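You operate a simulated robot arm through the tools that you are given. There is no shell and no other tool. Be economical: measure what you need, move in short steps, check, and stop when the job is done.

Carry out the task below with a simulated robot arm. There is one attempt and no reset: what you move stays moved.

JOB
Brush away the sawdust beside the press bed; park the carriage at GLUE.
Fine: slide the carriage to PRESS first; put the yellow brush back. Set down upright: yellow brush. What is to be rubbed or washed off counts as gone when no trace of it is left.

Only the result counts: the job must be done as asked and must still hold three seconds after the hand-in. Knocking over, shifting, dropping, spilling or breaking anything else fails it.

ROBOT AND FRAMES
A 6-joint arm with a two-finger parallel gripper, fixed in place. Base frame: the origin is at the foot of the arm, x ahead of it, y to its left, z up; the work surface is at about z = 800. Units: mm, degrees, N and s.
With the tool pointing down near the work surface it reaches from about 260 to 680 mm from the base axis. Its first joint turns from -66.0 to 66.0 degrees. Payload 2.9 kg.
Tool frame: the origin (TCP) lies between the finger pads and is the grasp point; the fingertips stand 30 mm ahead of it; z points along the fingers, y is the line along which they close. The gripper opens to 110 mm. The fingers are 20 mm wide and 10 mm thick; the gripper's body (48 by 112 mm) begins 55 mm behind the TCP.
Orientation is that of the tool frame in the base frame, as a unit quaternion [x, y, z, w]. With the fingers straight down and closing along the base's y, the tool's x points along the base's -x, its y along +y and its z along -z.

CONTROLS
- The arm moves only by the tool play_rows. Its argument "rows" is a list of rows, each an object (a shift or turn left out is 0, a gripper value left out holds the last) with "delta_pos": the shift along the base's x, y, z in units of 40 mm (1.0 is 40 mm), a list of three; "rot": the turn, a rotation vector about the base's x, y, z in units of 5 degrees (1.0 is 5 degrees), a list of three; "fingers": the gripper command, from -1 (fully open) to 1 (shut), values between in proportion. In form: [{"delta_pos": [tx, ty, tz], "rot": [rx, ry, rz], "fingers": fingers}, ...]. A call has 1 to 20 rows; each row shifts and turns the commanded pose from where the row before left it. A call with a number of a shift or a turn outside -1 to 1 is refused whole. Rows are played at 5 a second. More than 50 mm and 8.6 degrees between two rows, or a gripper value outside its range, and nothing of the call is played. A pose out of reach is approached as far as the arm can. The call stops where the force on the tool passes 70 N (or 10 N more than at its start, if that is more) or the arm is blocked; 0.2 s more then pass. The fingers move at their own pace (about 108 mm/s each) and stop on an object; they squeeze with about 41 N. The grip force told is the motor's: it shows also when the fingers shut on nothing. Time passes only in rows, and 0.2 s behind the last, so rows that do not move let the fingers close. It gives the time, the measured TCP pose, the force on the tool (base axes), the opening and the grip force at its end, in the units of the frame above (readings bear some noise), with the torque about the TCP (base axes, N m) and any sound that the robot's microphone picked up.
- Cameras (640 x 400 px; columns grow to the right, rows downward): "scene" is fixed at [61.3, 420.7, 1389.6]; the picture's right is [-0.89, -0.45, 0.00], its down [-0.22, 0.44, -0.87] and it looks along [0.39, -0.77, -0.49] (base axes); focal length 329 px, centre (320, 200). "wrist" rides on the gripper at [72, 17, -103] in the tool frame; the picture's right is [-0.23, 0.97, 0.00], its down [-0.76, -0.18, -0.62] and it looks along [-0.61, -0.14, 0.78] (tool axes); focal length 222 px, centre (320, 200). There is no depth. A picture from a camera that has moved, and an enlarged one, comes with that camera's place and axes in the base frame and with its lens.
- get_image(camera): a new picture of that camera. No time passes.
- close_up(camera, box): a new picture of the part [left, top, right, bottom] of that camera's present view, enlarged. No time passes.
- job_done(): hands the job in; it is judged then, once.

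Go step by step. Nothing tells you positions but the pictures and the camera data: compare them with the known pose of the tool, close in by small moves and look again before you grip or let go. The budget is 120 turns and 84 pictures, counting those below and the enlarged ones. Unless the task says otherwise, let go and move clear before handing in, and close with one line.

The tools are called after "Emit:" as name(argument=value, ...) on one line, values as JSON. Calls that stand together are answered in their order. play_rows: Moves the arm, as the interface text tells. Its arguments: {"type":"object","properties":{"rows":{"type":"array","items":{"type":"object","properties":{"delta_pos":{"type":"array","items":{"type":"number"}},"rot":{"type":"array","items":{"type":"number"}},"fingers":{"type":"number"}}}}},"required":["rows"]} The other tools are called the same way: get_image (camera) takes a picture; close_up (camera, box) takes an enlarged picture of a part of a camera's view; job_done () hands the job in.

At the start:

```text
time: 0.0
tcp_pos: [424.3, -197.5, 1113.3]
orientation: [0.0, 1.0, -0.001, 0.0]
contact_force: [-0.1, 0.3, -0.2]
torque: [0.03, -0.04, 0.01]
opening: 110.1
grip_force: 0.0
```

scene: 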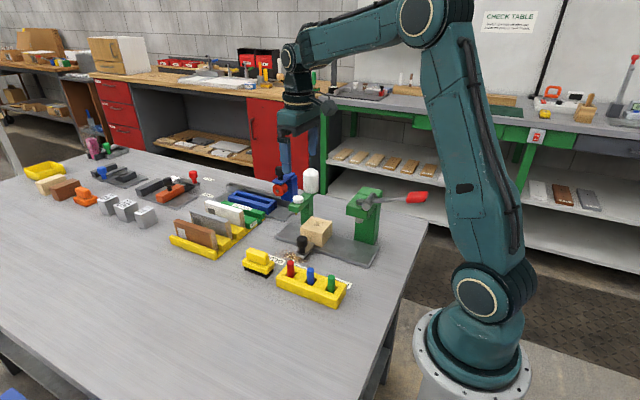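
wrist: 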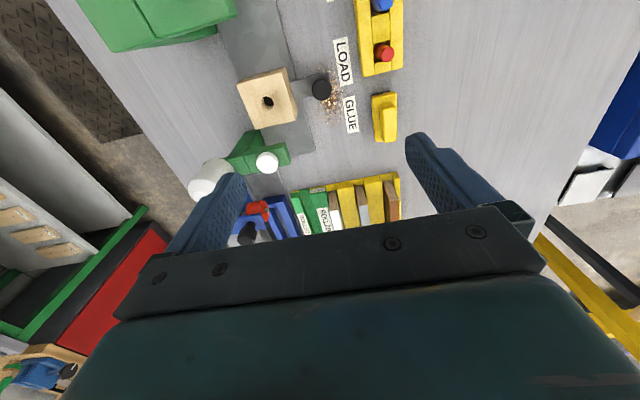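

I see a press fixture with a wooden block, a black knob, LOAD/GLUE labels, sawdust and a yellow brush. I'll zoom in for detail first.

Emit:
close_up(camera="scene", box=[220, 160, 440, 310])

Emit:
close_up(camera="wrist", box=[180, 0, 440, 240])

```text
2.67 times, centred on (330, 235) of scene
camera zoom: at [61.3, 420.7, 1389.6], right [-0.89, -0.45, 0.0], down [-0.22, 0.44, -0.87], along [0.39, -0.77, -0.49], focal length 877 px, centre (293, 107)
```

zoom: 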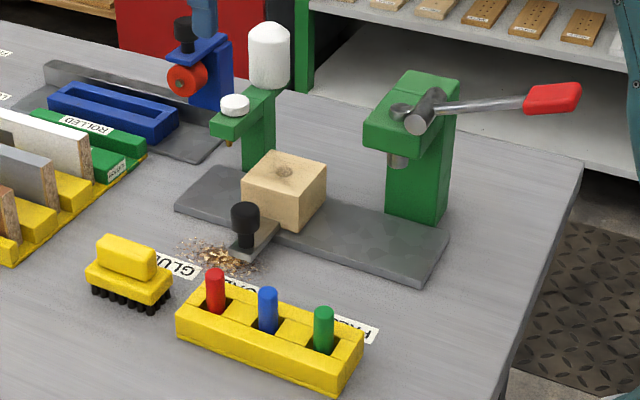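

```text
1.67 times, centred on (310, 120) of wrist
camera zoom: at [351.3, -181.3, 1215.5], right [0.23, 0.97, 0.0], down [0.76, -0.18, 0.62], along [0.61, -0.14, -0.78], focal length 370 px, centre (337, 333)
```

zoom: 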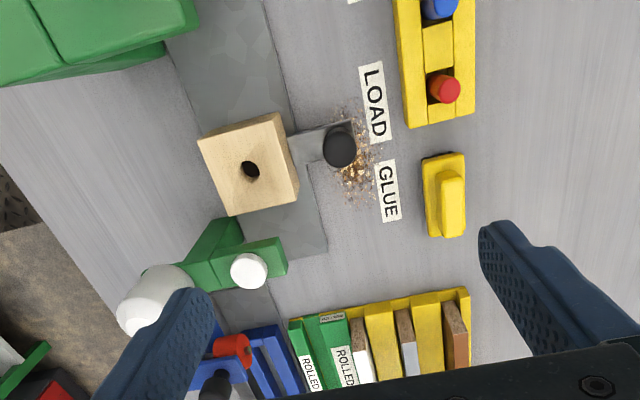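

The carriage knob is near (428, -195), top z≈861; the brush is near (497, -103). I'll turn the tool -90° so the fingers close along x, and come down above the knob.

Emit:
play_rows(rows=[{"rot": [0, 0, -1], "delta_pos": [0, 0, -0.25]}, {"rot": [0, 0, -1], "delta_pos": [0, 0, -0.25]}, {"rot": [0, 0, -1], "delta_pos": [0, 0, -0.25]}, {"rot": [0, 0, -1], "delta_pos": [0, 0, -0.25]}, {"rot": [0, 0, -1], "delta_pos": [0, 0, -0.25]}, {"rot": [0, 0, -1], "delta_pos": [0, 0, -0.25]}, {"rot": [0, 0, -1], "delta_pos": [0, 0, -0.25]}, {"rot": [0, 0, -1], "delta_pos": [0, 0, -0.25]}, {"rot": [0, 0, -1], "delta_pos": [0, 0, -0.25]}, {"rot": [0, 0, -1], "delta_pos": [0, 0, -0.25]}, {"rot": [0, 0, -1], "delta_pos": [0, 0, -0.25]}, {"rot": [0, 0, -1], "delta_pos": [0, 0, -0.25]}, {"rot": [0, 0, -1], "delta_pos": [0, 0, -0.25]}, {"rot": [0, 0, -1], "delta_pos": [0, 0, -0.25]}, {"rot": [0, 0, -1], "delta_pos": [0, 0, -0.25]}, {"rot": [0, 0, -1], "delta_pos": [0, 0, -0.25]}, {"rot": [0, 0, -1], "delta_pos": [0, 0, -0.25]}, {"rot": [0, 0, -1], "delta_pos": [0, 0, -0.25]}])

Emit:
get_image(camera="wrist")

Emit:
get_image(camera="scene")

```text
time: 3.8
tcp_pos: [425.0, -196.5, 934.4]
orientation: [0.708, 0.707, 0.0, 0.001]
contact_force: [-0.2, 1.0, 0.0]
torque: [-0.02, -0.01, -0.02]
opening: 110.0
grip_force: 0.0
```

```text
79 pictures are left
camera wrist: at [441.4, -124.8, 1036.2], right [0.97, -0.23, 0.0], down [-0.18, -0.76, 0.62], along [-0.14, -0.61, -0.78], focal length 222 px, centre (320, 200)
```

wrist: 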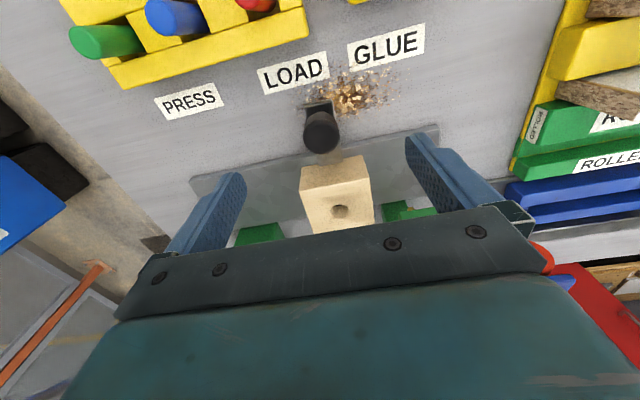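

```text
78 pictures are left
```

scene: 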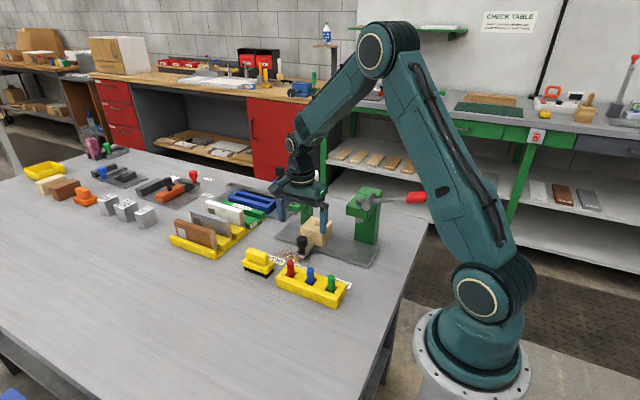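

Labels measure PRESS x≈303, LOAD x≈411, GLUE x≈495; the knob is at (428, -193). I'll descend and grip the knob.

Emit:
play_rows(rows=[{"delta_pos": [0.08, 0.08, -0.5]}, {"delta_pos": [0, 0, -0.5]}, {"delta_pos": [0, 0, -0.5]}, {"delta_pos": [0, 0, -0.5]}, {"fingers": 1}, {"fingers": 1}, {"fingers": 1}, {"fingers": 1}])

Emit:
get_image(camera="wrist")

Emit:
close_up(camera="scene", box=[220, 160, 440, 310])

```text
time: 5.6
tcp_pos: [428.5, -193.4, 853.3]
orientation: [0.707, 0.707, -0.001, 0.0]
contact_force: [-0.1, -0.8, -3.2]
torque: [-0.16, 0.26, 0.0]
opening: 29.3
grip_force: 45.0
```

```text
77 pictures are left
camera wrist: at [443.9, -121.8, 955.7], right [0.97, -0.23, 0.0], down [-0.18, -0.76, 0.62], along [-0.14, -0.61, -0.78], focal length 222 px, centre (320, 200)
```

wrist: 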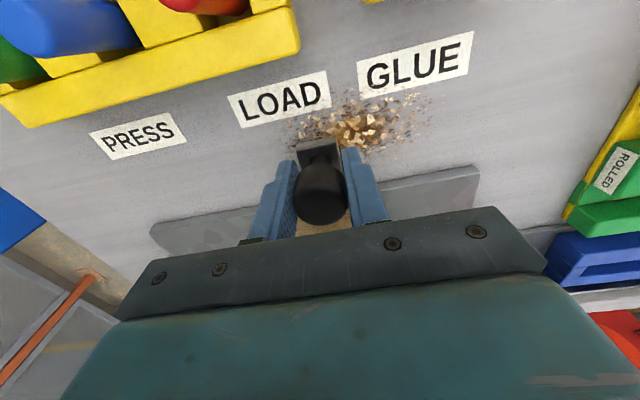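

```text
2.67 times, centred on (330, 235) of scene
camera zoom: at [61.4, 420.7, 1389.6], right [-0.89, -0.45, 0.0], down [-0.22, 0.44, -0.87], along [0.39, -0.77, -0.49], focal length 877 px, centre (293, 107)
```

zoom: 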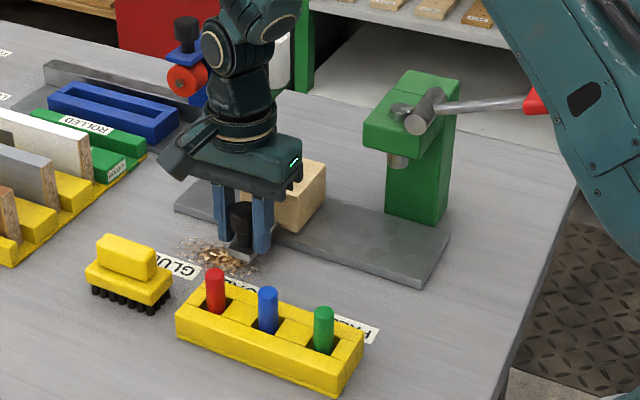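

The knob is gripped. I'll slide the carriage toward PRESS in short steps.

Emit:
play_rows(rows=[{"delta_pos": [-0.25, 0, 0]}, {"delta_pos": [-0.25, 0, 0]}, {"delta_pos": [-0.25, 0, 0]}, {"delta_pos": [-0.25, 0, 0]}, {"delta_pos": [-0.25, 0, 0]}, {"delta_pos": [-0.25, 0, 0]}, {"delta_pos": [-0.25, 0, 0]}, {"delta_pos": [-0.25, 0, 0]}, {"delta_pos": [-0.25, 0, 0]}, {"delta_pos": [-0.25, 0, 0]}])

Emit:
close_up(camera="scene", box=[220, 160, 440, 310])

Emit:
get_image(camera="wrist")

```text
time: 7.8
tcp_pos: [326.7, -193.2, 852.5]
orientation: [0.707, 0.708, 0.001, -0.001]
contact_force: [1.6, 18.1, 6.4]
torque: [-0.77, 0.28, -0.08]
opening: 29.7
grip_force: 45.0
```

```text
2.67 times, centred on (330, 235) of scene
camera zoom: at [61.3, 421.2, 1389.4], right [-0.89, -0.45, 0.0], down [-0.22, 0.44, -0.87], along [0.39, -0.78, -0.49], focal length 877 px, centre (293, 107)
```

zoom: 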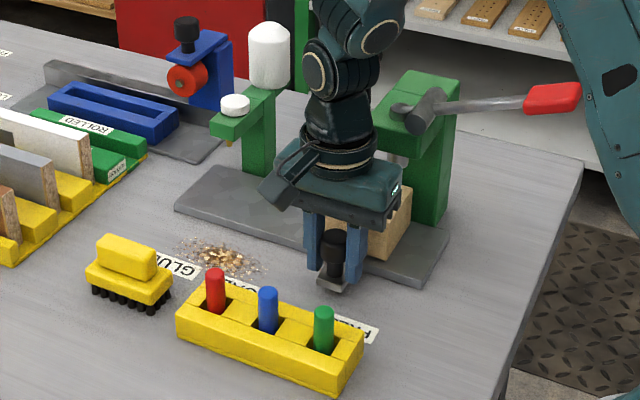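

```text
74 pictures are left
camera wrist: at [343.1, -122.1, 955.9], right [0.97, -0.23, 0.0], down [-0.18, -0.76, 0.62], along [-0.14, -0.61, -0.78], focal length 222 px, centre (320, 200)
```

wrist: 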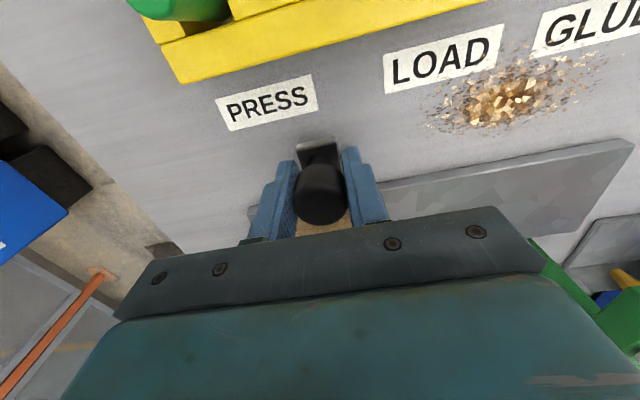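

Some side load in y suggests the rail is slightly skewed; I'll ease y by about 3 mm while finishing the slide to x≈302.

Emit:
play_rows(rows=[{"delta_pos": [-0.15, 0.04, 0]}, {"delta_pos": [-0.15, 0.04, 0]}, {"delta_pos": [-0.15, 0, 0]}, {"delta_pos": [-0.17, 0, 0]}, {}])

Emit:
get_image(camera="wrist")

Emit:
close_up(camera="scene", box=[220, 160, 440, 310])

```text
time: 9.0
tcp_pos: [302.4, -194.2, 853.3]
orientation: [0.708, 0.706, -0.001, 0.002]
contact_force: [-1.8, -18.7, 2.0]
torque: [-0.57, 0.3, -0.15]
opening: 29.8
grip_force: 45.0
```

```text
73 pictures are left
camera wrist: at [319.3, -121.3, 955.3], right [0.97, -0.23, 0.0], down [-0.18, -0.76, 0.63], along [-0.14, -0.61, -0.78], focal length 222 px, centre (320, 200)
```

wrist: 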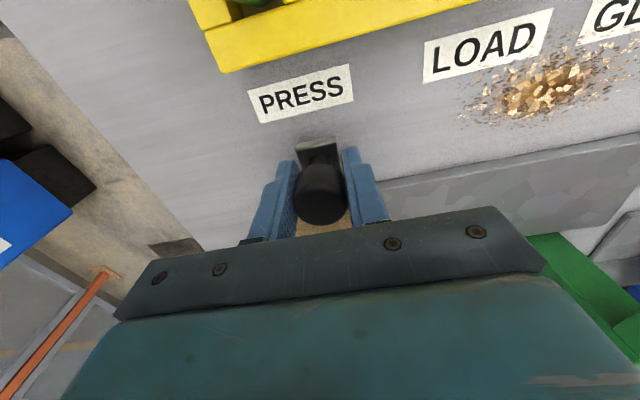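

```text
2.67 times, centred on (330, 235) of scene
camera zoom: at [61.2, 420.3, 1389.7], right [-0.89, -0.45, 0.0], down [-0.22, 0.44, -0.87], along [0.39, -0.77, -0.49], focal length 877 px, centre (293, 107)
```

zoom: 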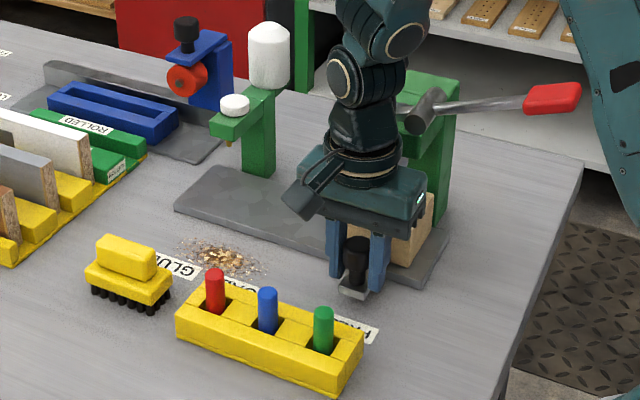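

Nearly there; I'll nudge 2 mm more to line up with the PRESS label (x≈300) and release the side load, then let go and rise.

Emit:
play_rows(rows=[{"delta_pos": [-0.06, -0.04, 0]}, {}, {}])

Emit:
play_rows(rows=[{"fingers": 0.2}, {"fingers": 0.2}, {"fingers": 0.2}, {"delta_pos": [0, 0, 0.5]}, {"delta_pos": [0, 0, 0.5]}, {"delta_pos": [0, 0, 1]}, {"delta_pos": [0, 0, 1]}])

Emit:
get_image(camera="wrist")

Emit:
close_up(camera="scene", box=[220, 160, 440, 310])

```text
time: 9.8
tcp_pos: [300.9, -194.3, 853.0]
orientation: [0.707, 0.707, 0.001, 0.001]
contact_force: [-0.8, -11.2, 21.7]
torque: [-0.92, 0.41, 0.22]
opening: 29.6
grip_force: 45.1
```

```text
time: 11.4
tcp_pos: [300.7, -191.3, 972.7]
orientation: [0.706, 0.708, -0.001, 0.0]
contact_force: [0.7, 0.7, 0.6]
torque: [-0.02, 0.02, -0.01]
opening: 43.9
grip_force: 0.1
```

```text
71 pictures are left
camera wrist: at [317.3, -119.3, 1075.8], right [0.97, -0.23, 0.0], down [-0.18, -0.76, 0.62], along [-0.14, -0.61, -0.78], focal length 222 px, centre (320, 200)
```

wrist: 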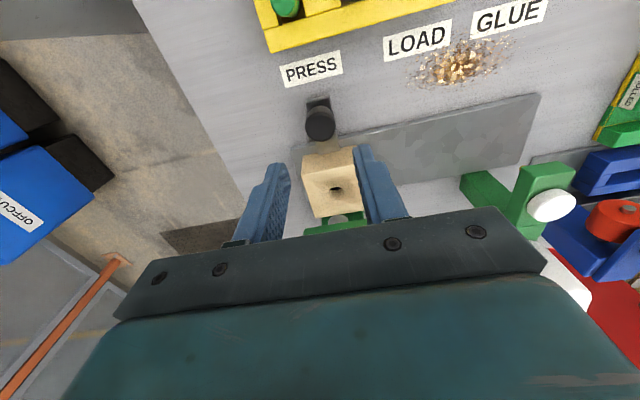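

```text
2.67 times, centred on (330, 235) of scene
camera zoom: at [61.3, 420.7, 1389.6], right [-0.89, -0.45, 0.0], down [-0.22, 0.44, -0.87], along [0.39, -0.77, -0.49], focal length 877 px, centre (293, 107)
```

zoom: 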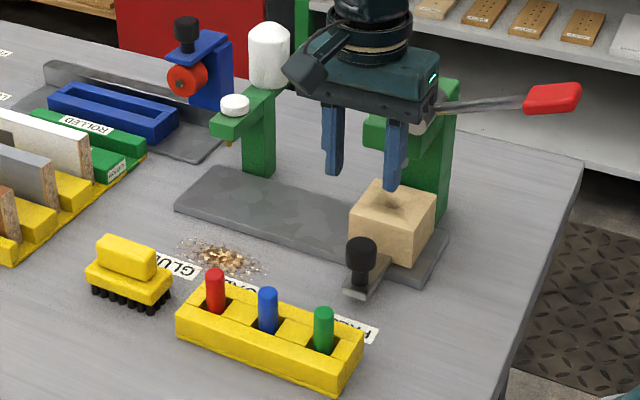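

Carriage is at PRESS. The sawdust spans roughly x 400–505, y -213..-166. Next I'll move over the brush.

Emit:
play_rows(rows=[{"delta_pos": [0.95, 0.43, 0], "fingers": -1}, {"delta_pos": [0.97, 0.43, 0]}, {"delta_pos": [0.97, 0.43, 0]}, {"delta_pos": [0.97, 0.43, 0]}, {"delta_pos": [0.97, 0.43, 0]}, {}])

Emit:
get_image(camera="wrist")

Emit:
close_up(camera="scene", box=[230, 230, 310, 290])

```text
time: 12.8
tcp_pos: [493.4, -107.4, 973.0]
orientation: [0.707, 0.707, 0.0, 0.0]
contact_force: [-0.2, -0.5, -0.6]
torque: [0.03, -0.04, 0.02]
opening: 110.1
grip_force: 0.1
```

```text
69 pictures are left
camera wrist: at [509.6, -35.0, 1076.1], right [0.97, -0.23, 0.0], down [-0.18, -0.76, 0.62], along [-0.14, -0.61, -0.78], focal length 222 px, centre (320, 200)
```

wrist: 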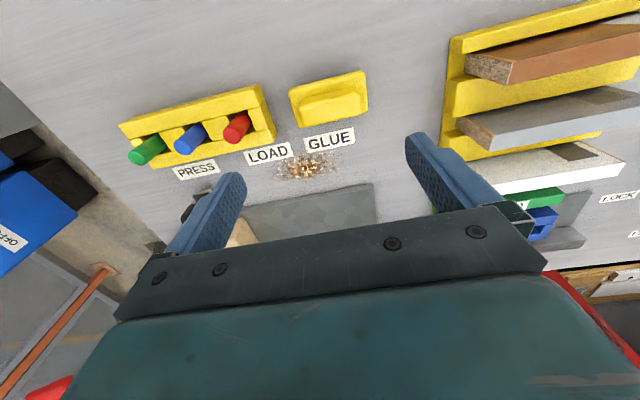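

```text
6.67 times, centred on (270, 260) of scene
camera zoom: at [61.3, 420.7, 1389.6], right [-0.89, -0.45, 0.0], down [-0.22, 0.44, -0.87], along [0.39, -0.77, -0.49], focal length 2194 px, centre (653, -200)
```

zoom: 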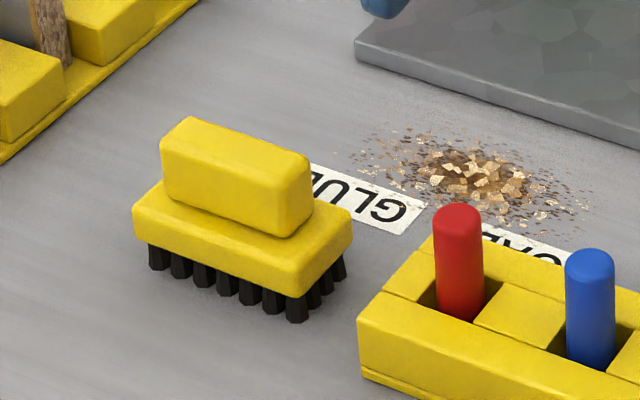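

The brush stands with its long side along x, centred near (505, -100), handle z≈827–848. I'll move in closer for a better measurement.

Emit:
play_rows(rows=[{"delta_pos": [0.28, 0.2, -0.8]}, {"delta_pos": [0, 0, -0.8]}, {}])

Emit:
close_up(camera="wrist", box=[200, 40, 440, 190])

Emit:
close_up(camera="scene", box=[210, 200, 330, 290])

```text
time: 13.6
tcp_pos: [503.8, -98.6, 908.9]
orientation: [0.707, 0.707, 0.0, 0.001]
contact_force: [0.1, 0.3, -0.7]
torque: [0.03, 0.01, -0.04]
opening: 109.9
grip_force: 0.0
```

```text
2.67 times, centred on (320, 115) of wrist
camera zoom: at [519.5, -26.2, 1011.2], right [0.97, -0.23, 0.0], down [-0.18, -0.76, 0.62], along [-0.14, -0.61, -0.78], focal length 592 px, centre (320, 427)
```

zoom: 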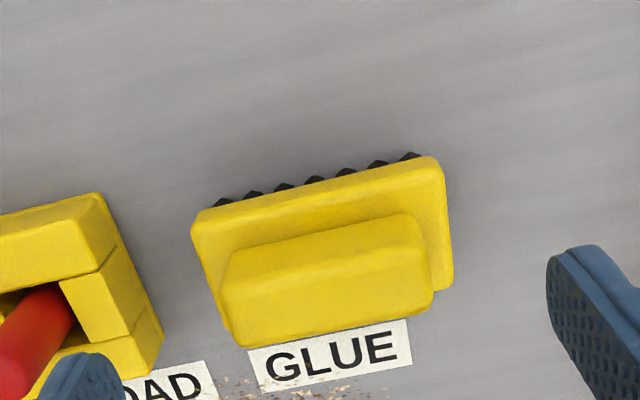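

```text
4.44 times, centred on (270, 245) of scene
camera zoom: at [61.3, 420.7, 1389.6], right [-0.89, -0.45, 0.0], down [-0.22, 0.44, -0.87], along [0.39, -0.77, -0.49], focal length 1462 px, centre (542, 0)
```

zoom: 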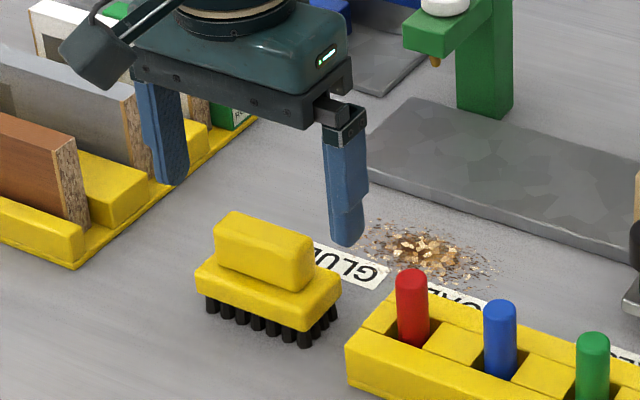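

Handle measured about x 480–532, y -86..-113, centred (506, -100). I'll lower to z≈862 and look before closing.

Emit:
play_rows(rows=[{"delta_pos": [0.05, -0.03, -0.6]}, {"delta_pos": [0, 0, -0.57]}, {}])

Emit:
close_up(camera="scene", box=[210, 200, 330, 290])

Emit:
get_image(camera="wrist")

```text
time: 14.4
tcp_pos: [506.3, -99.4, 861.4]
orientation: [0.707, 0.707, 0.0, 0.0]
contact_force: [-0.3, -1.1, -0.1]
torque: [0.02, -0.04, 0.01]
opening: 109.9
grip_force: 0.0
```

```text
4.44 times, centred on (270, 245) of scene
camera zoom: at [61.3, 420.7, 1389.6], right [-0.89, -0.45, 0.0], down [-0.22, 0.44, -0.87], along [0.39, -0.77, -0.49], focal length 1462 px, centre (542, 0)
```

zoom: 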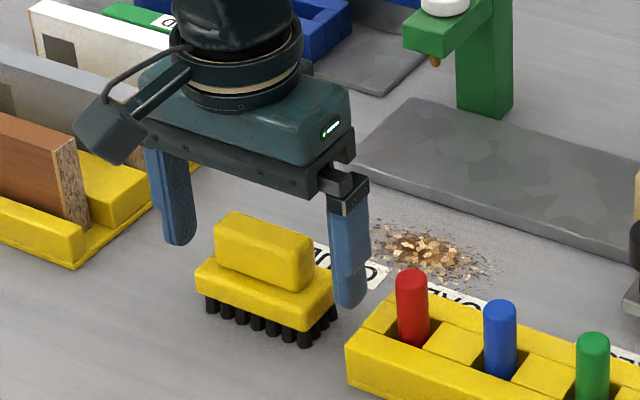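

```text
64 pictures are left
camera wrist: at [522.0, -27.7, 964.7], right [0.97, -0.23, 0.0], down [-0.18, -0.76, 0.62], along [-0.14, -0.61, -0.78], focal length 222 px, centre (320, 200)
```

wrist: 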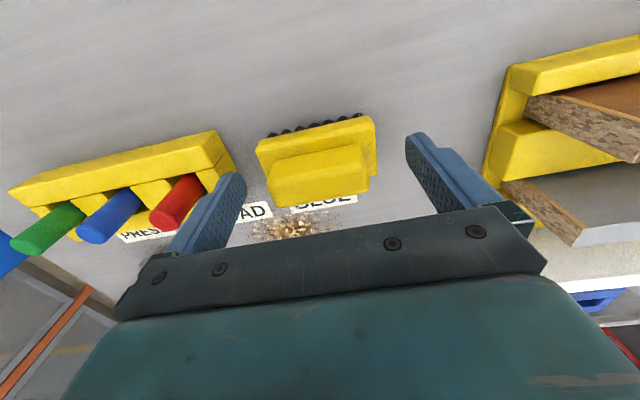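

Alignment looks right; closing on the handle.

Emit:
play_rows(rows=[{"fingers": 1}, {"fingers": 1}, {"fingers": 1}, {"fingers": 1}])

Emit:
close_up(camera="scene", box=[210, 200, 330, 290])

Emit:
close_up(camera="wrist", box=[200, 90, 440, 240])

```text
time: 15.4
tcp_pos: [506.1, -98.9, 861.7]
orientation: [0.707, 0.707, 0.0, 0.0]
contact_force: [0.6, 0.8, 0.1]
torque: [0.03, 0.0, -0.01]
opening: 59.5
grip_force: 40.8
```

```text
4.44 times, centred on (270, 245) of scene
camera zoom: at [61.3, 420.7, 1389.6], right [-0.89, -0.45, 0.0], down [-0.22, 0.44, -0.87], along [0.39, -0.77, -0.49], focal length 1462 px, centre (542, 0)
```

zoom: 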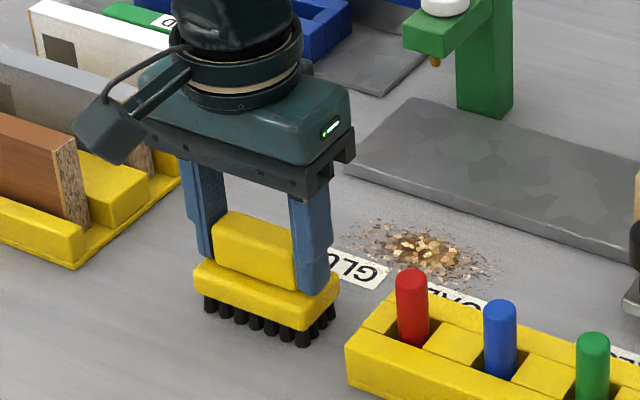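

```text
2.67 times, centred on (320, 165) of wrist
camera zoom: at [522.0, -27.6, 964.8], right [0.97, -0.23, 0.0], down [-0.18, -0.76, 0.62], along [-0.14, -0.61, -0.78], focal length 592 px, centre (320, 293)
```

zoom: 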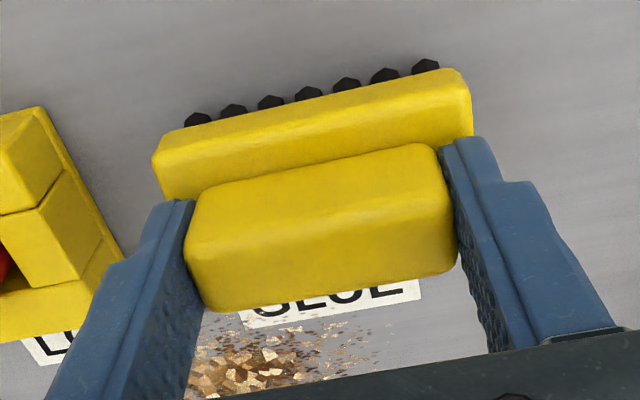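

Brush is held (return pose TCP 506, -99, 861.7). I'll lift it, carry it to the sawdust, and do a first stroke along x at y≈-190.

Emit:
play_rows(rows=[{"delta_pos": [0, 0, 0.5]}, {"delta_pos": [0, 0, 0.5]}, {"delta_pos": [0.3, -0.76, 0]}, {"delta_pos": [0.3, -0.76, 0]}, {"delta_pos": [0.15, -0.76, 0]}, {"delta_pos": [0, 0, -0.5]}, {"delta_pos": [0, 0, -0.4]}, {"delta_pos": [0, 0, -0.1]}, {}])

Emit:
close_up(camera="scene", box=[220, 160, 440, 310])

```text
time: 17.4
tcp_pos: [536.6, -191.5, 861.5]
orientation: [0.707, 0.707, 0.0, 0.0]
contact_force: [-0.5, -0.1, 0.2]
torque: [-0.02, -0.05, 0.01]
opening: 0.0
grip_force: 37.7
```

```text
2.67 times, centred on (330, 235) of scene
camera zoom: at [61.3, 420.7, 1389.6], right [-0.89, -0.45, 0.0], down [-0.22, 0.44, -0.87], along [0.39, -0.77, -0.49], focal length 877 px, centre (293, 107)
```

zoom: 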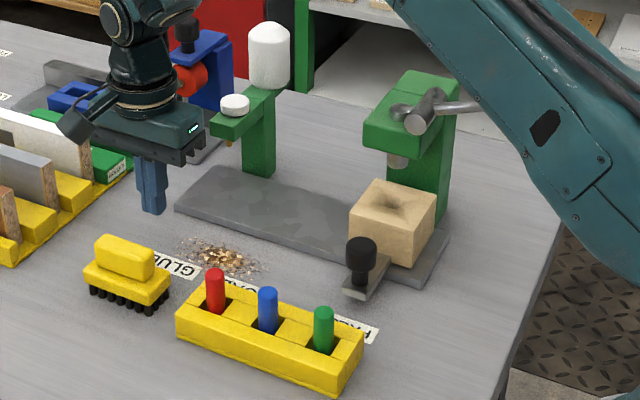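

The brush slipped from the grip and still stands at home. I'll go back above it and look at it more closely.

Emit:
play_rows(rows=[{"delta_pos": [0, 0, 1], "fingers": -1}, {"delta_pos": [-0.25, 0.76, 0.3]}, {"delta_pos": [-0.25, 0.76, 0]}, {"delta_pos": [-0.25, 0.76, 0]}, {}])

Emit:
close_up(camera="wrist", box=[240, 70, 400, 170])

Emit:
close_up(camera="scene", box=[230, 230, 310, 280])

```text
time: 18.6
tcp_pos: [505.8, -99.5, 913.4]
orientation: [0.707, 0.707, 0.001, -0.001]
contact_force: [-0.1, -0.2, 0.5]
torque: [-0.03, -0.01, 0.01]
opening: 110.2
grip_force: 0.0
```

```text
4.00 times, centred on (320, 120) of wrist
camera zoom: at [521.8, -27.9, 1016.5], right [0.97, -0.23, 0.0], down [-0.18, -0.76, 0.62], along [-0.14, -0.61, -0.78], focal length 888 px, centre (320, 520)
```

zoom: 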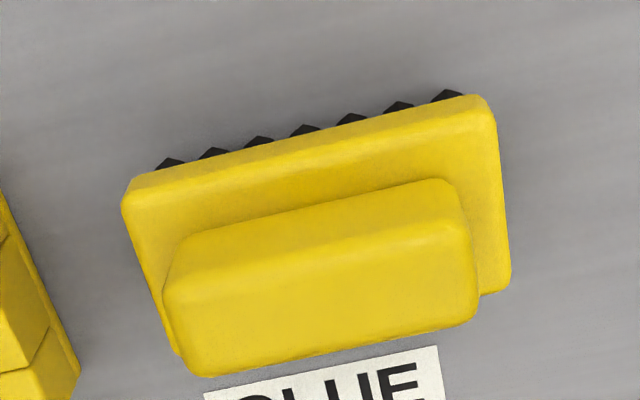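

```text
8.00 times, centred on (270, 255) of scene
camera zoom: at [61.3, 420.7, 1389.6], right [-0.89, -0.45, 0.0], down [-0.22, 0.44, -0.87], along [0.39, -0.77, -0.49], focal length 2632 px, centre (720, -240)
```

zoom: 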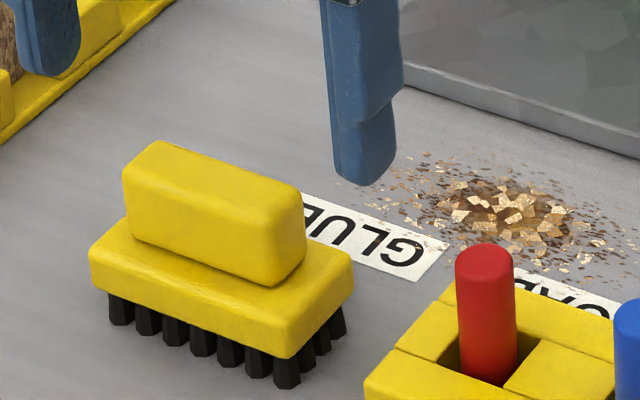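

The handle is rounded at its ends; its flat long sides (y ≈ -93..-115) should hold better. I'll turn the tool back +90° to grip across y.

Emit:
play_rows(rows=[{"rot": [0, 0, 1]}, {"rot": [0, 0, 1]}, {"rot": [0, 0, 1]}, {"rot": [0, 0, 1]}, {"rot": [0, 0, 1]}, {"rot": [0, 0, 1]}, {"rot": [0, 0, 1]}, {"rot": [0, 0, 1]}, {"rot": [0, 0, 1]}, {"rot": [0, 0, 1]}, {"rot": [0, 0, 1]}, {"rot": [0, 0, 1]}, {"rot": [0, 0, 1]}, {"rot": [0, 0, 1]}, {"rot": [0, 0, 1]}, {"rot": [0, 0, 1]}, {"rot": [0, 0, 1]}, {"rot": [0, 0, 1]}, {"delta_pos": [0, -0.08, 0]}])

Emit:
close_up(camera="wrist", box=[200, 40, 440, 190])

Emit:
close_up(camera="scene", box=[210, 190, 338, 270])

```text
time: 22.6
tcp_pos: [507.2, -103.6, 913.5]
orientation: [-0.001, 1.0, -0.001, 0.0]
contact_force: [-0.4, 0.7, 0.1]
torque: [-0.01, -0.02, -0.02]
opening: 109.9
grip_force: 0.0
```

```text
2.67 times, centred on (320, 115) of wrist
camera zoom: at [433.4, -87.4, 1016.3], right [0.23, 0.97, 0.0], down [0.76, -0.18, 0.62], along [0.61, -0.14, -0.78], focal length 592 px, centre (320, 427)
```

zoom: 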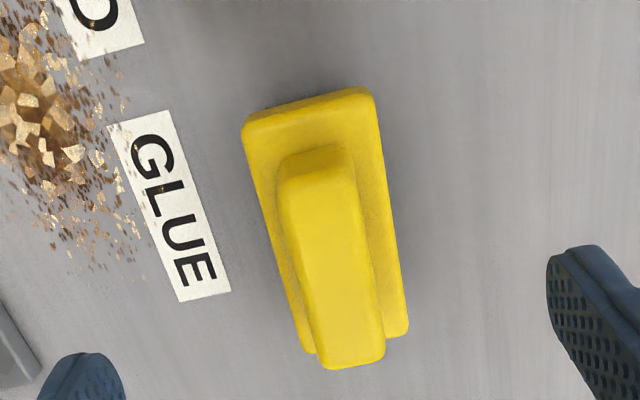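

```text
5.00 times, centred on (274, 230) of scene
camera zoom: at [61.3, 420.7, 1389.6], right [-0.89, -0.45, 0.0], down [-0.22, 0.44, -0.87], along [0.39, -0.77, -0.49], focal length 1645 px, centre (550, 50)
```

zoom: 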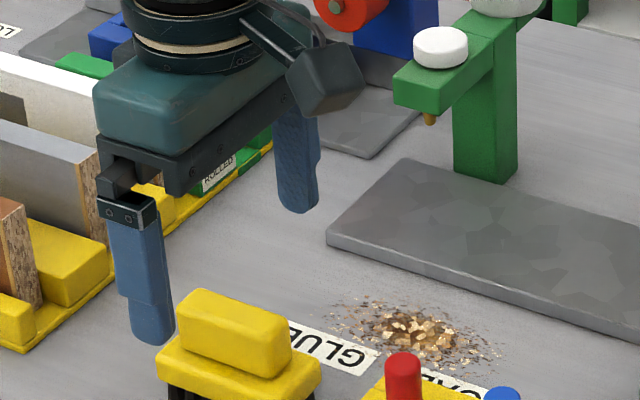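

From this side the handle centre reads (508, -100). I'll lower, close across y, and test-lift slightly.

Emit:
play_rows(rows=[{"delta_pos": [0.02, 0.08, -0.5]}, {"delta_pos": [0, 0, -0.5]}, {"delta_pos": [0, 0, -0.4]}, {"fingers": 1}, {"fingers": 1}, {"fingers": 1}, {"fingers": 1}, {"fingers": 1}])

Emit:
close_up(camera="scene", box=[220, 210, 316, 280])

Emit:
get_image(camera="wrist")

```text
time: 24.4
tcp_pos: [507.6, -99.0, 857.8]
orientation: [0.001, 1.0, 0.0, 0.0]
contact_force: [0.2, 0.4, -0.7]
torque: [0.01, 0.02, -0.01]
opening: 39.2
grip_force: 41.0
```

```text
5.71 times, centred on (268, 245) of scene
camera zoom: at [61.3, 420.7, 1389.6], right [-0.89, -0.45, 0.0], down [-0.22, 0.44, -0.87], along [0.39, -0.77, -0.49], focal length 1880 px, centre (617, -57)
```

zoom: 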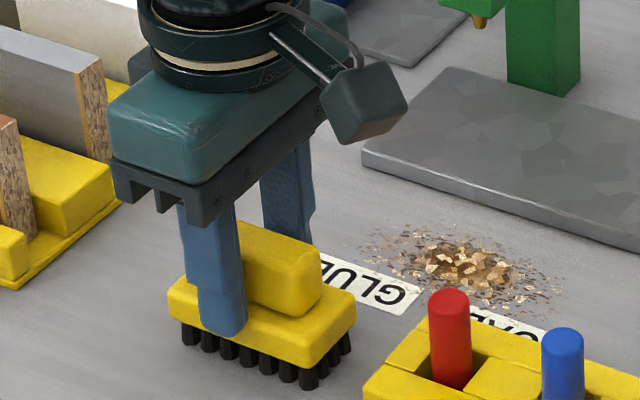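

```text
55 pictures are left
camera wrist: at [433.7, -83.5, 960.8], right [0.23, 0.97, 0.0], down [0.76, -0.18, 0.62], along [0.61, -0.14, -0.78], focal length 222 px, centre (320, 200)
```

wrist: 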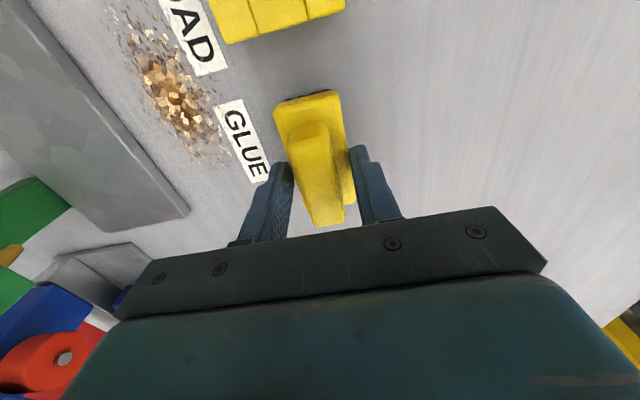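

The fingers caught only the top of the brush body (39 mm). I'll open, go 14 mm lower for a full grip on the flat body sides, and test-lift.

Emit:
play_rows(rows=[{"fingers": 0}, {"fingers": 0}, {"fingers": 0, "delta_pos": [0, 0, -0.2]}, {"delta_pos": [0, 0, -0.15]}, {"fingers": 1}, {"fingers": 1}, {"fingers": 1}, {"fingers": 1}])

Emit:
play_rows(rows=[{"delta_pos": [0, 0, 0.2]}, {"delta_pos": [0, 0, 0.3]}, {}])

Emit:
close_up(camera="scene", box=[220, 210, 316, 280])

```text
time: 26.2
tcp_pos: [507.2, -100.4, 844.1]
orientation: [0.0, 1.0, -0.001, 0.001]
contact_force: [-0.2, -0.4, 0.6]
torque: [0.01, -0.02, 0.02]
opening: 39.1
grip_force: 40.3
```

```text
time: 27.0
tcp_pos: [506.9, -100.4, 864.1]
orientation: [0.0, 1.0, 0.0, -0.001]
contact_force: [0.4, -0.1, -1.0]
torque: [-0.03, 0.01, -0.05]
opening: 38.9
grip_force: 41.4
```

```text
5.71 times, centred on (268, 245) of scene
camera zoom: at [61.3, 420.7, 1389.6], right [-0.89, -0.45, 0.0], down [-0.22, 0.44, -0.87], along [0.39, -0.77, -0.49], focal length 1880 px, centre (617, -57)
```

zoom: 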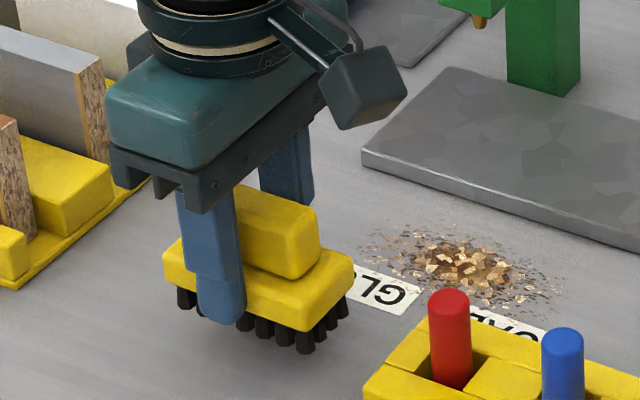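

The brush is now firmly held and lifted (rest height TCP z=844). I'll carry it beyond the +x end of the sawdust and set it down there.

Emit:
play_rows(rows=[{"delta_pos": [0.3, -0.7, 0.2]}, {"delta_pos": [0.35, -0.75, 0]}, {"delta_pos": [0.3, -0.75, 0]}, {"delta_pos": [0, 0, -0.4]}, {"delta_pos": [0, 0, -0.3]}, {}])

Emit:
close_up(camera="scene", box=[220, 180, 380, 290])

```text
time: 28.4
tcp_pos: [545.2, -189.0, 843.9]
orientation: [0.0, 1.0, 0.0, 0.0]
contact_force: [0.1, -1.0, 1.4]
torque: [-0.02, 0.12, 0.01]
opening: 39.0
grip_force: 40.9
```

```text
3.64 times, centred on (300, 235) of scene
camera zoom: at [61.3, 420.7, 1389.6], right [-0.89, -0.45, 0.0], down [-0.22, 0.44, -0.87], along [0.39, -0.77, -0.49], focal length 1196 px, centre (393, 73)
```

zoom: 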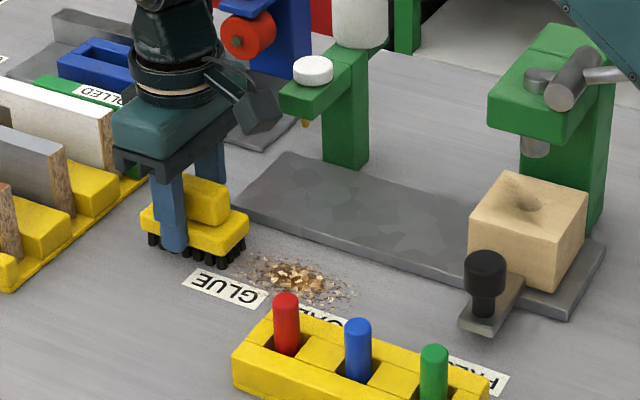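

Clear of everything. Sweeping slowly toward -x across the sawdust.

Emit:
play_rows(rows=[{"delta_pos": [-0.25, 0, -0.03]}, {"delta_pos": [-0.25, 0, 0]}, {"delta_pos": [-0.25, 0, 0]}, {"delta_pos": [-0.25, 0, 0]}, {"delta_pos": [-0.25, 0, 0]}, {"delta_pos": [-0.25, 0, 0]}, {"delta_pos": [-0.25, 0, 0]}, {"delta_pos": [-0.25, 0, 0]}, {"delta_pos": [-0.25, 0, 0]}, {"delta_pos": [-0.25, 0, 0]}, {"delta_pos": [-0.25, 0, 0]}, {"delta_pos": [-0.25, 0, 0]}, {"delta_pos": [-0.25, 0, 0]}, {"delta_pos": [-0.25, 0, 0]}, {"delta_pos": [-0.25, 0, 0]}, {"delta_pos": [-0.2, 0, 0]}])

Emit:
close_up(camera="scene", box=[220, 180, 380, 290])

```text
time: 31.8
tcp_pos: [388.5, -189.2, 844.3]
orientation: [0.0, 1.0, 0.0, 0.001]
contact_force: [5.0, -0.6, 13.6]
torque: [-0.02, -0.06, 0.0]
opening: 39.1
grip_force: 40.3
```

```text
3.64 times, centred on (300, 235) of scene
camera zoom: at [61.3, 420.8, 1389.6], right [-0.89, -0.45, 0.0], down [-0.22, 0.44, -0.87], along [0.39, -0.77, -0.49], focal length 1196 px, centre (393, 73)
```

zoom: 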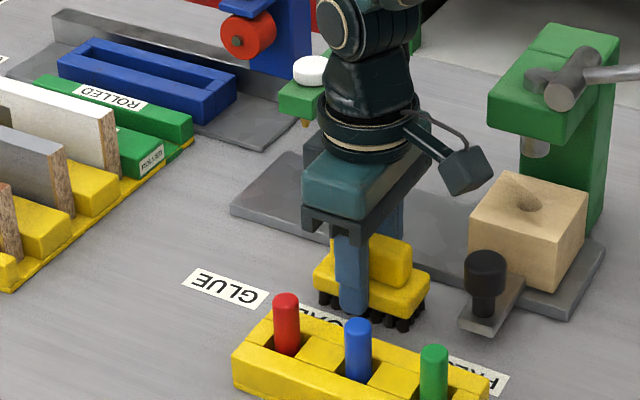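

The stroke seems to have cleared it. I'll return along a parallel lane at y≈-178, then back along y≈-196 to catch stray flecks.

Emit:
play_rows(rows=[{"delta_pos": [0, 0.27, 0]}, {"delta_pos": [0.35, 0, 0]}, {"delta_pos": [0.35, 0, 0]}, {"delta_pos": [0.35, 0, 0]}, {"delta_pos": [0.35, 0, 0]}, {"delta_pos": [0.35, 0, 0]}, {"delta_pos": [0.35, 0, 0]}, {"delta_pos": [0.35, 0, 0]}, {"delta_pos": [0.35, 0, 0]}, {"delta_pos": [0.35, 0, 0]}, {"delta_pos": [0.35, 0, 0]}])

Emit:
play_rows(rows=[{"delta_pos": [0, -0.25, 0]}, {"delta_pos": [0, -0.2, 0]}, {"delta_pos": [-0.35, 0, 0]}, {"delta_pos": [-0.35, 0, 0]}, {"delta_pos": [-0.35, 0, 0]}, {"delta_pos": [-0.35, 0, 0]}, {"delta_pos": [-0.35, 0, 0]}, {"delta_pos": [-0.35, 0, 0]}, {"delta_pos": [-0.35, 0, 0]}, {"delta_pos": [-0.35, 0, 0]}, {"delta_pos": [-0.35, 0, 0]}, {"delta_pos": [-0.35, 0, 0]}])

Emit:
play_rows(rows=[{"delta_pos": [0, 0, 0.5]}, {"delta_pos": [0, 0, 1]}, {}])

Emit:
close_up(camera="scene", box=[220, 200, 380, 310])

Emit:
get_image(camera="wrist")

```text
time: 34.2
tcp_pos: [528.3, -177.4, 842.5]
orientation: [0.0, 1.0, 0.0, 0.0]
contact_force: [-8.0, -0.6, 18.2]
torque: [-0.02, 0.21, 0.12]
opening: 39.1
grip_force: 40.8
```

```text
time: 36.8
tcp_pos: [386.9, -194.4, 843.5]
orientation: [0.0, 1.0, 0.0, 0.0]
contact_force: [3.8, 1.1, 11.9]
torque: [-0.02, -0.45, -0.03]
opening: 39.2
grip_force: 40.7
```

```text
time: 37.6
tcp_pos: [387.9, -195.7, 900.8]
orientation: [0.0, 1.0, 0.0, -0.001]
contact_force: [0.8, 0.6, -1.0]
torque: [0.05, 0.0, -0.02]
opening: 38.7
grip_force: 40.9
```

```text
3.64 times, centred on (300, 255) of scene
camera zoom: at [61.3, 420.7, 1389.6], right [-0.89, -0.45, 0.0], down [-0.22, 0.44, -0.87], along [0.39, -0.77, -0.49], focal length 1196 px, centre (393, 0)
```

zoom: 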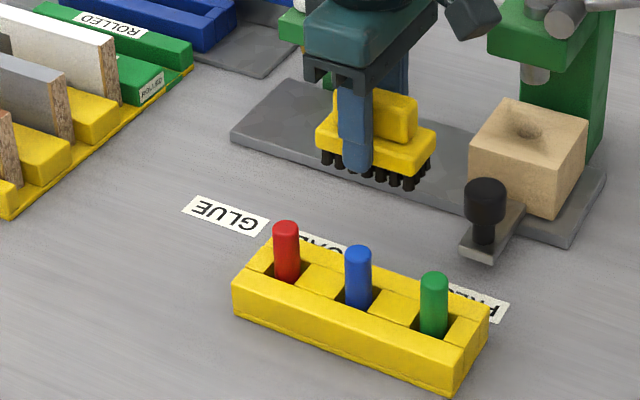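

```text
50 pictures are left
camera wrist: at [314.3, -179.1, 1004.5], right [0.23, 0.97, 0.0], down [0.76, -0.18, 0.62], along [0.61, -0.14, -0.78], focal length 222 px, centre (320, 200)
```

wrist: 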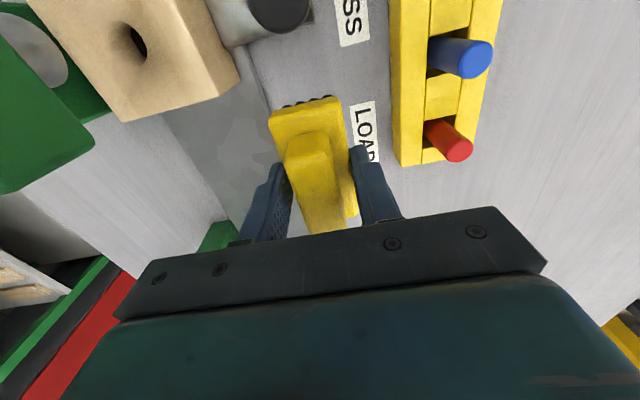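

No sawdust remains. Now returning the brush to its home at (507, -100), moving in x first to avoid the peg tray.

Emit:
play_rows(rows=[{"delta_pos": [1, 0, 0]}, {"delta_pos": [1, 0, 0]}, {"delta_pos": [0.98, 0, 0]}, {"delta_pos": [0, 0.8, 0]}, {"delta_pos": [0, 0.8, 0]}, {"delta_pos": [0, 0.78, 0]}, {"delta_pos": [0, 0, -0.7]}, {"delta_pos": [0, 0, -0.4]}, {"delta_pos": [0, 0, -0.2]}, {}])

Emit:
close_up(camera="scene", box=[220, 210, 316, 280])

```text
time: 39.8
tcp_pos: [507.4, -100.6, 851.6]
orientation: [0.001, 1.0, 0.0, 0.0]
contact_force: [-0.1, 0.0, -1.4]
torque: [0.0, 0.01, -0.03]
opening: 38.8
grip_force: 41.0
```

```text
5.71 times, centred on (268, 245) of scene
camera zoom: at [61.3, 420.7, 1389.6], right [-0.89, -0.45, 0.0], down [-0.22, 0.44, -0.87], along [0.39, -0.77, -0.49], focal length 1880 px, centre (617, -57)
```

zoom: 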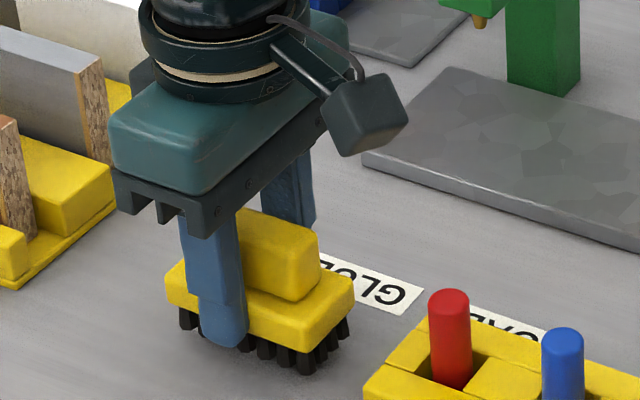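

About 7 mm remain to the table; I'll lower gently, release and rise.

Emit:
play_rows(rows=[{"delta_pos": [0, 0, -0.1]}, {"delta_pos": [0, 0, -0.08]}, {}])

Emit:
play_rows(rows=[{"fingers": 0}, {"fingers": 0}, {"fingers": 0}, {"delta_pos": [0, 0, 0.5]}, {"delta_pos": [0, 0, 0.5]}, {"delta_pos": [0, 0, 1]}, {"delta_pos": [0, 0, 1]}, {}])

Emit:
close_up(camera="scene", box=[220, 160, 440, 310])

Emit:
get_image(camera="wrist")

```text
time: 40.6
tcp_pos: [507.1, -99.9, 843.6]
orientation: [0.0, 1.0, 0.0, -0.001]
contact_force: [0.4, -0.3, -1.2]
torque: [0.01, 0.0, 0.01]
opening: 39.0
grip_force: 41.4
```

```text
time: 42.4
tcp_pos: [507.5, -99.5, 964.7]
orientation: [0.0, 1.0, 0.0, 0.001]
contact_force: [0.3, 0.4, -0.4]
torque: [-0.01, -0.01, 0.0]
opening: 55.0
grip_force: 0.0
```

```text
2.67 times, centred on (330, 235) of scene
camera zoom: at [61.3, 420.7, 1389.6], right [-0.89, -0.45, 0.0], down [-0.22, 0.44, -0.87], along [0.39, -0.77, -0.49], focal length 877 px, centre (293, 107)
```

zoom: 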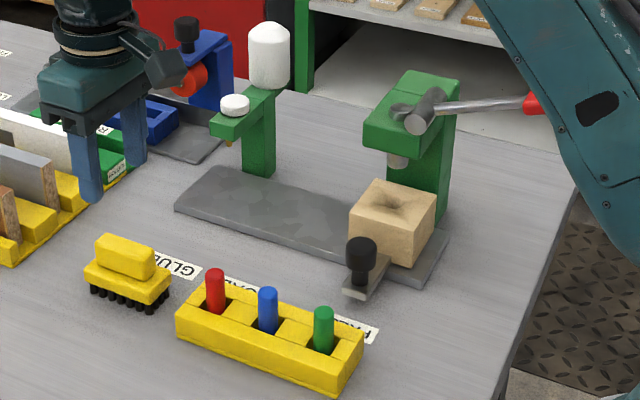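

```text
47 pictures are left
camera wrist: at [433.7, -83.5, 1067.1], right [0.23, 0.97, 0.0], down [0.76, -0.18, 0.62], along [0.61, -0.14, -0.78], focal length 222 px, centre (320, 200)
```

wrist: 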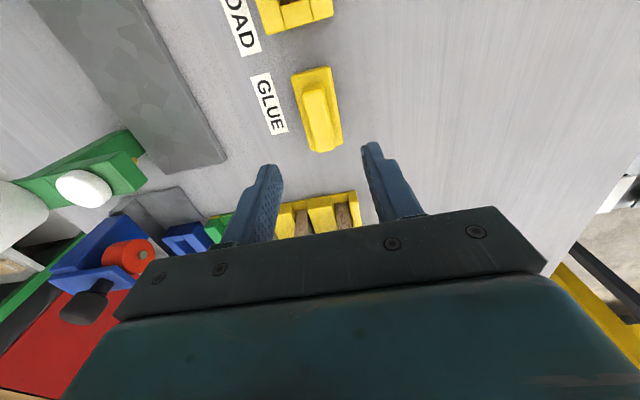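

The brush is back in place, upright. Now back to the knob at (301, -191), turning -90° on the way.

Emit:
play_rows(rows=[{"rot": [0, 0, -1], "delta_pos": [-0.287, -0.127, -0.03], "fingers": -0.2}, {"rot": [0, 0, -1], "delta_pos": [-0.287, -0.127, -0.03]}, {"rot": [0, 0, -1], "delta_pos": [-0.287, -0.127, -0.03]}, {"rot": [0, 0, -1], "delta_pos": [-0.287, -0.127, -0.03]}, {"rot": [0, 0, -1], "delta_pos": [-0.287, -0.127, -0.03]}, {"rot": [0, 0, -1], "delta_pos": [-0.287, -0.127, -0.03]}, {"rot": [0, 0, -1], "delta_pos": [-0.287, -0.127, -0.03]}, {"rot": [0, 0, -1], "delta_pos": [-0.287, -0.127, -0.03]}, {"rot": [0, 0, -1], "delta_pos": [-0.287, -0.127, -0.03]}, {"rot": [0, 0, -1], "delta_pos": [-0.287, -0.127, -0.03]}, {"rot": [0, 0, -1], "delta_pos": [-0.287, -0.127, -0.03]}, {"rot": [0, 0, -1], "delta_pos": [-0.287, -0.127, -0.03]}, {"rot": [0, 0, -1], "delta_pos": [-0.287, -0.127, -0.03]}, {"rot": [0, 0, -1], "delta_pos": [-0.287, -0.127, -0.03]}, {"rot": [0, 0, -1], "delta_pos": [-0.287, -0.127, -0.03]}, {"rot": [0, 0, -1], "delta_pos": [-0.287, -0.127, -0.03]}, {"rot": [0, 0, -1], "delta_pos": [-0.287, -0.127, -0.03]}, {"rot": [0, 0, -1], "delta_pos": [-0.287, -0.127, -0.03]}, {}])

Emit:
get_image(camera="wrist")

```text
time: 46.4
tcp_pos: [300.6, -192.2, 941.8]
orientation: [0.708, 0.706, 0.0, 0.0]
contact_force: [0.3, -0.4, 1.0]
torque: [0.01, 0.0, 0.0]
opening: 65.7
grip_force: 0.1
```

```text
46 pictures are left
camera wrist: at [315.8, -120.4, 1043.7], right [0.97, -0.23, 0.0], down [-0.18, -0.76, 0.62], along [-0.14, -0.61, -0.78], focal length 222 px, centre (320, 200)
```

wrist: 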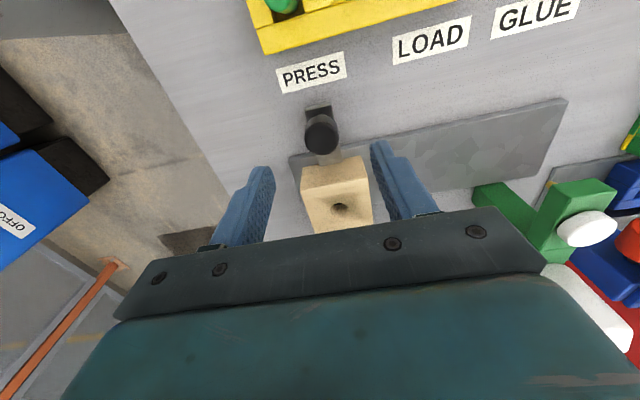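

Knob is under the tool. Descend, grip, then slide toward GLUE.

Emit:
play_rows(rows=[{"delta_pos": [0.02, 0.02, -0.8]}, {"delta_pos": [0, 0, -0.8]}, {"delta_pos": [0, 0, -0.6]}, {"fingers": 1}, {"fingers": 1}, {"fingers": 1}])

Emit:
play_rows(rows=[{"delta_pos": [0.25, 0, 0]}, {"delta_pos": [0.25, -0.01, 0]}, {"delta_pos": [0.25, 0, 0]}, {"delta_pos": [0.25, -0.01, 0]}, {"delta_pos": [0.25, 0, 0]}, {"delta_pos": [0.25, -0.01, 0]}, {"delta_pos": [0.25, 0, 0]}, {"delta_pos": [0.25, -0.01, 0]}, {"delta_pos": [0.25, 0, 0]}, {"delta_pos": [0.25, -0.01, 0]}])

Emit:
get_image(camera="wrist")

```text
time: 47.8
tcp_pos: [300.7, -189.2, 852.2]
orientation: [0.707, 0.708, 0.0, -0.001]
contact_force: [-2.9, 0.4, -3.0]
torque: [-0.51, -0.32, -0.01]
opening: 29.4
grip_force: 44.9
```

```text
time: 50.0
tcp_pos: [400.3, -189.6, 852.0]
orientation: [0.705, 0.709, 0.002, -0.003]
contact_force: [-0.7, 29.9, -21.8]
torque: [-0.1, -0.22, -0.1]
opening: 29.8
grip_force: 45.1
```

```text
45 pictures are left
camera wrist: at [416.3, -118.4, 956.1], right [0.97, -0.22, 0.0], down [-0.17, -0.77, 0.62], along [-0.14, -0.6, -0.79], focal length 222 px, centre (320, 200)
```

wrist: 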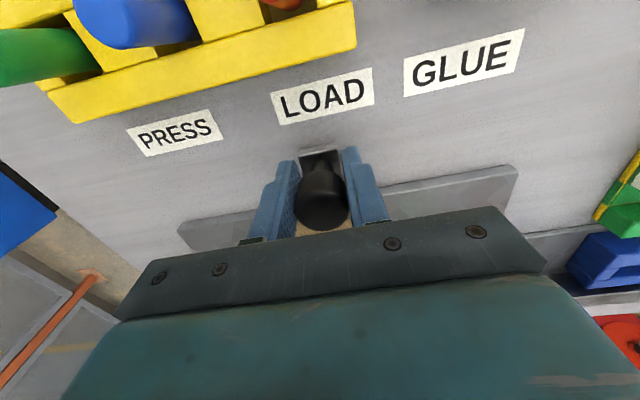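

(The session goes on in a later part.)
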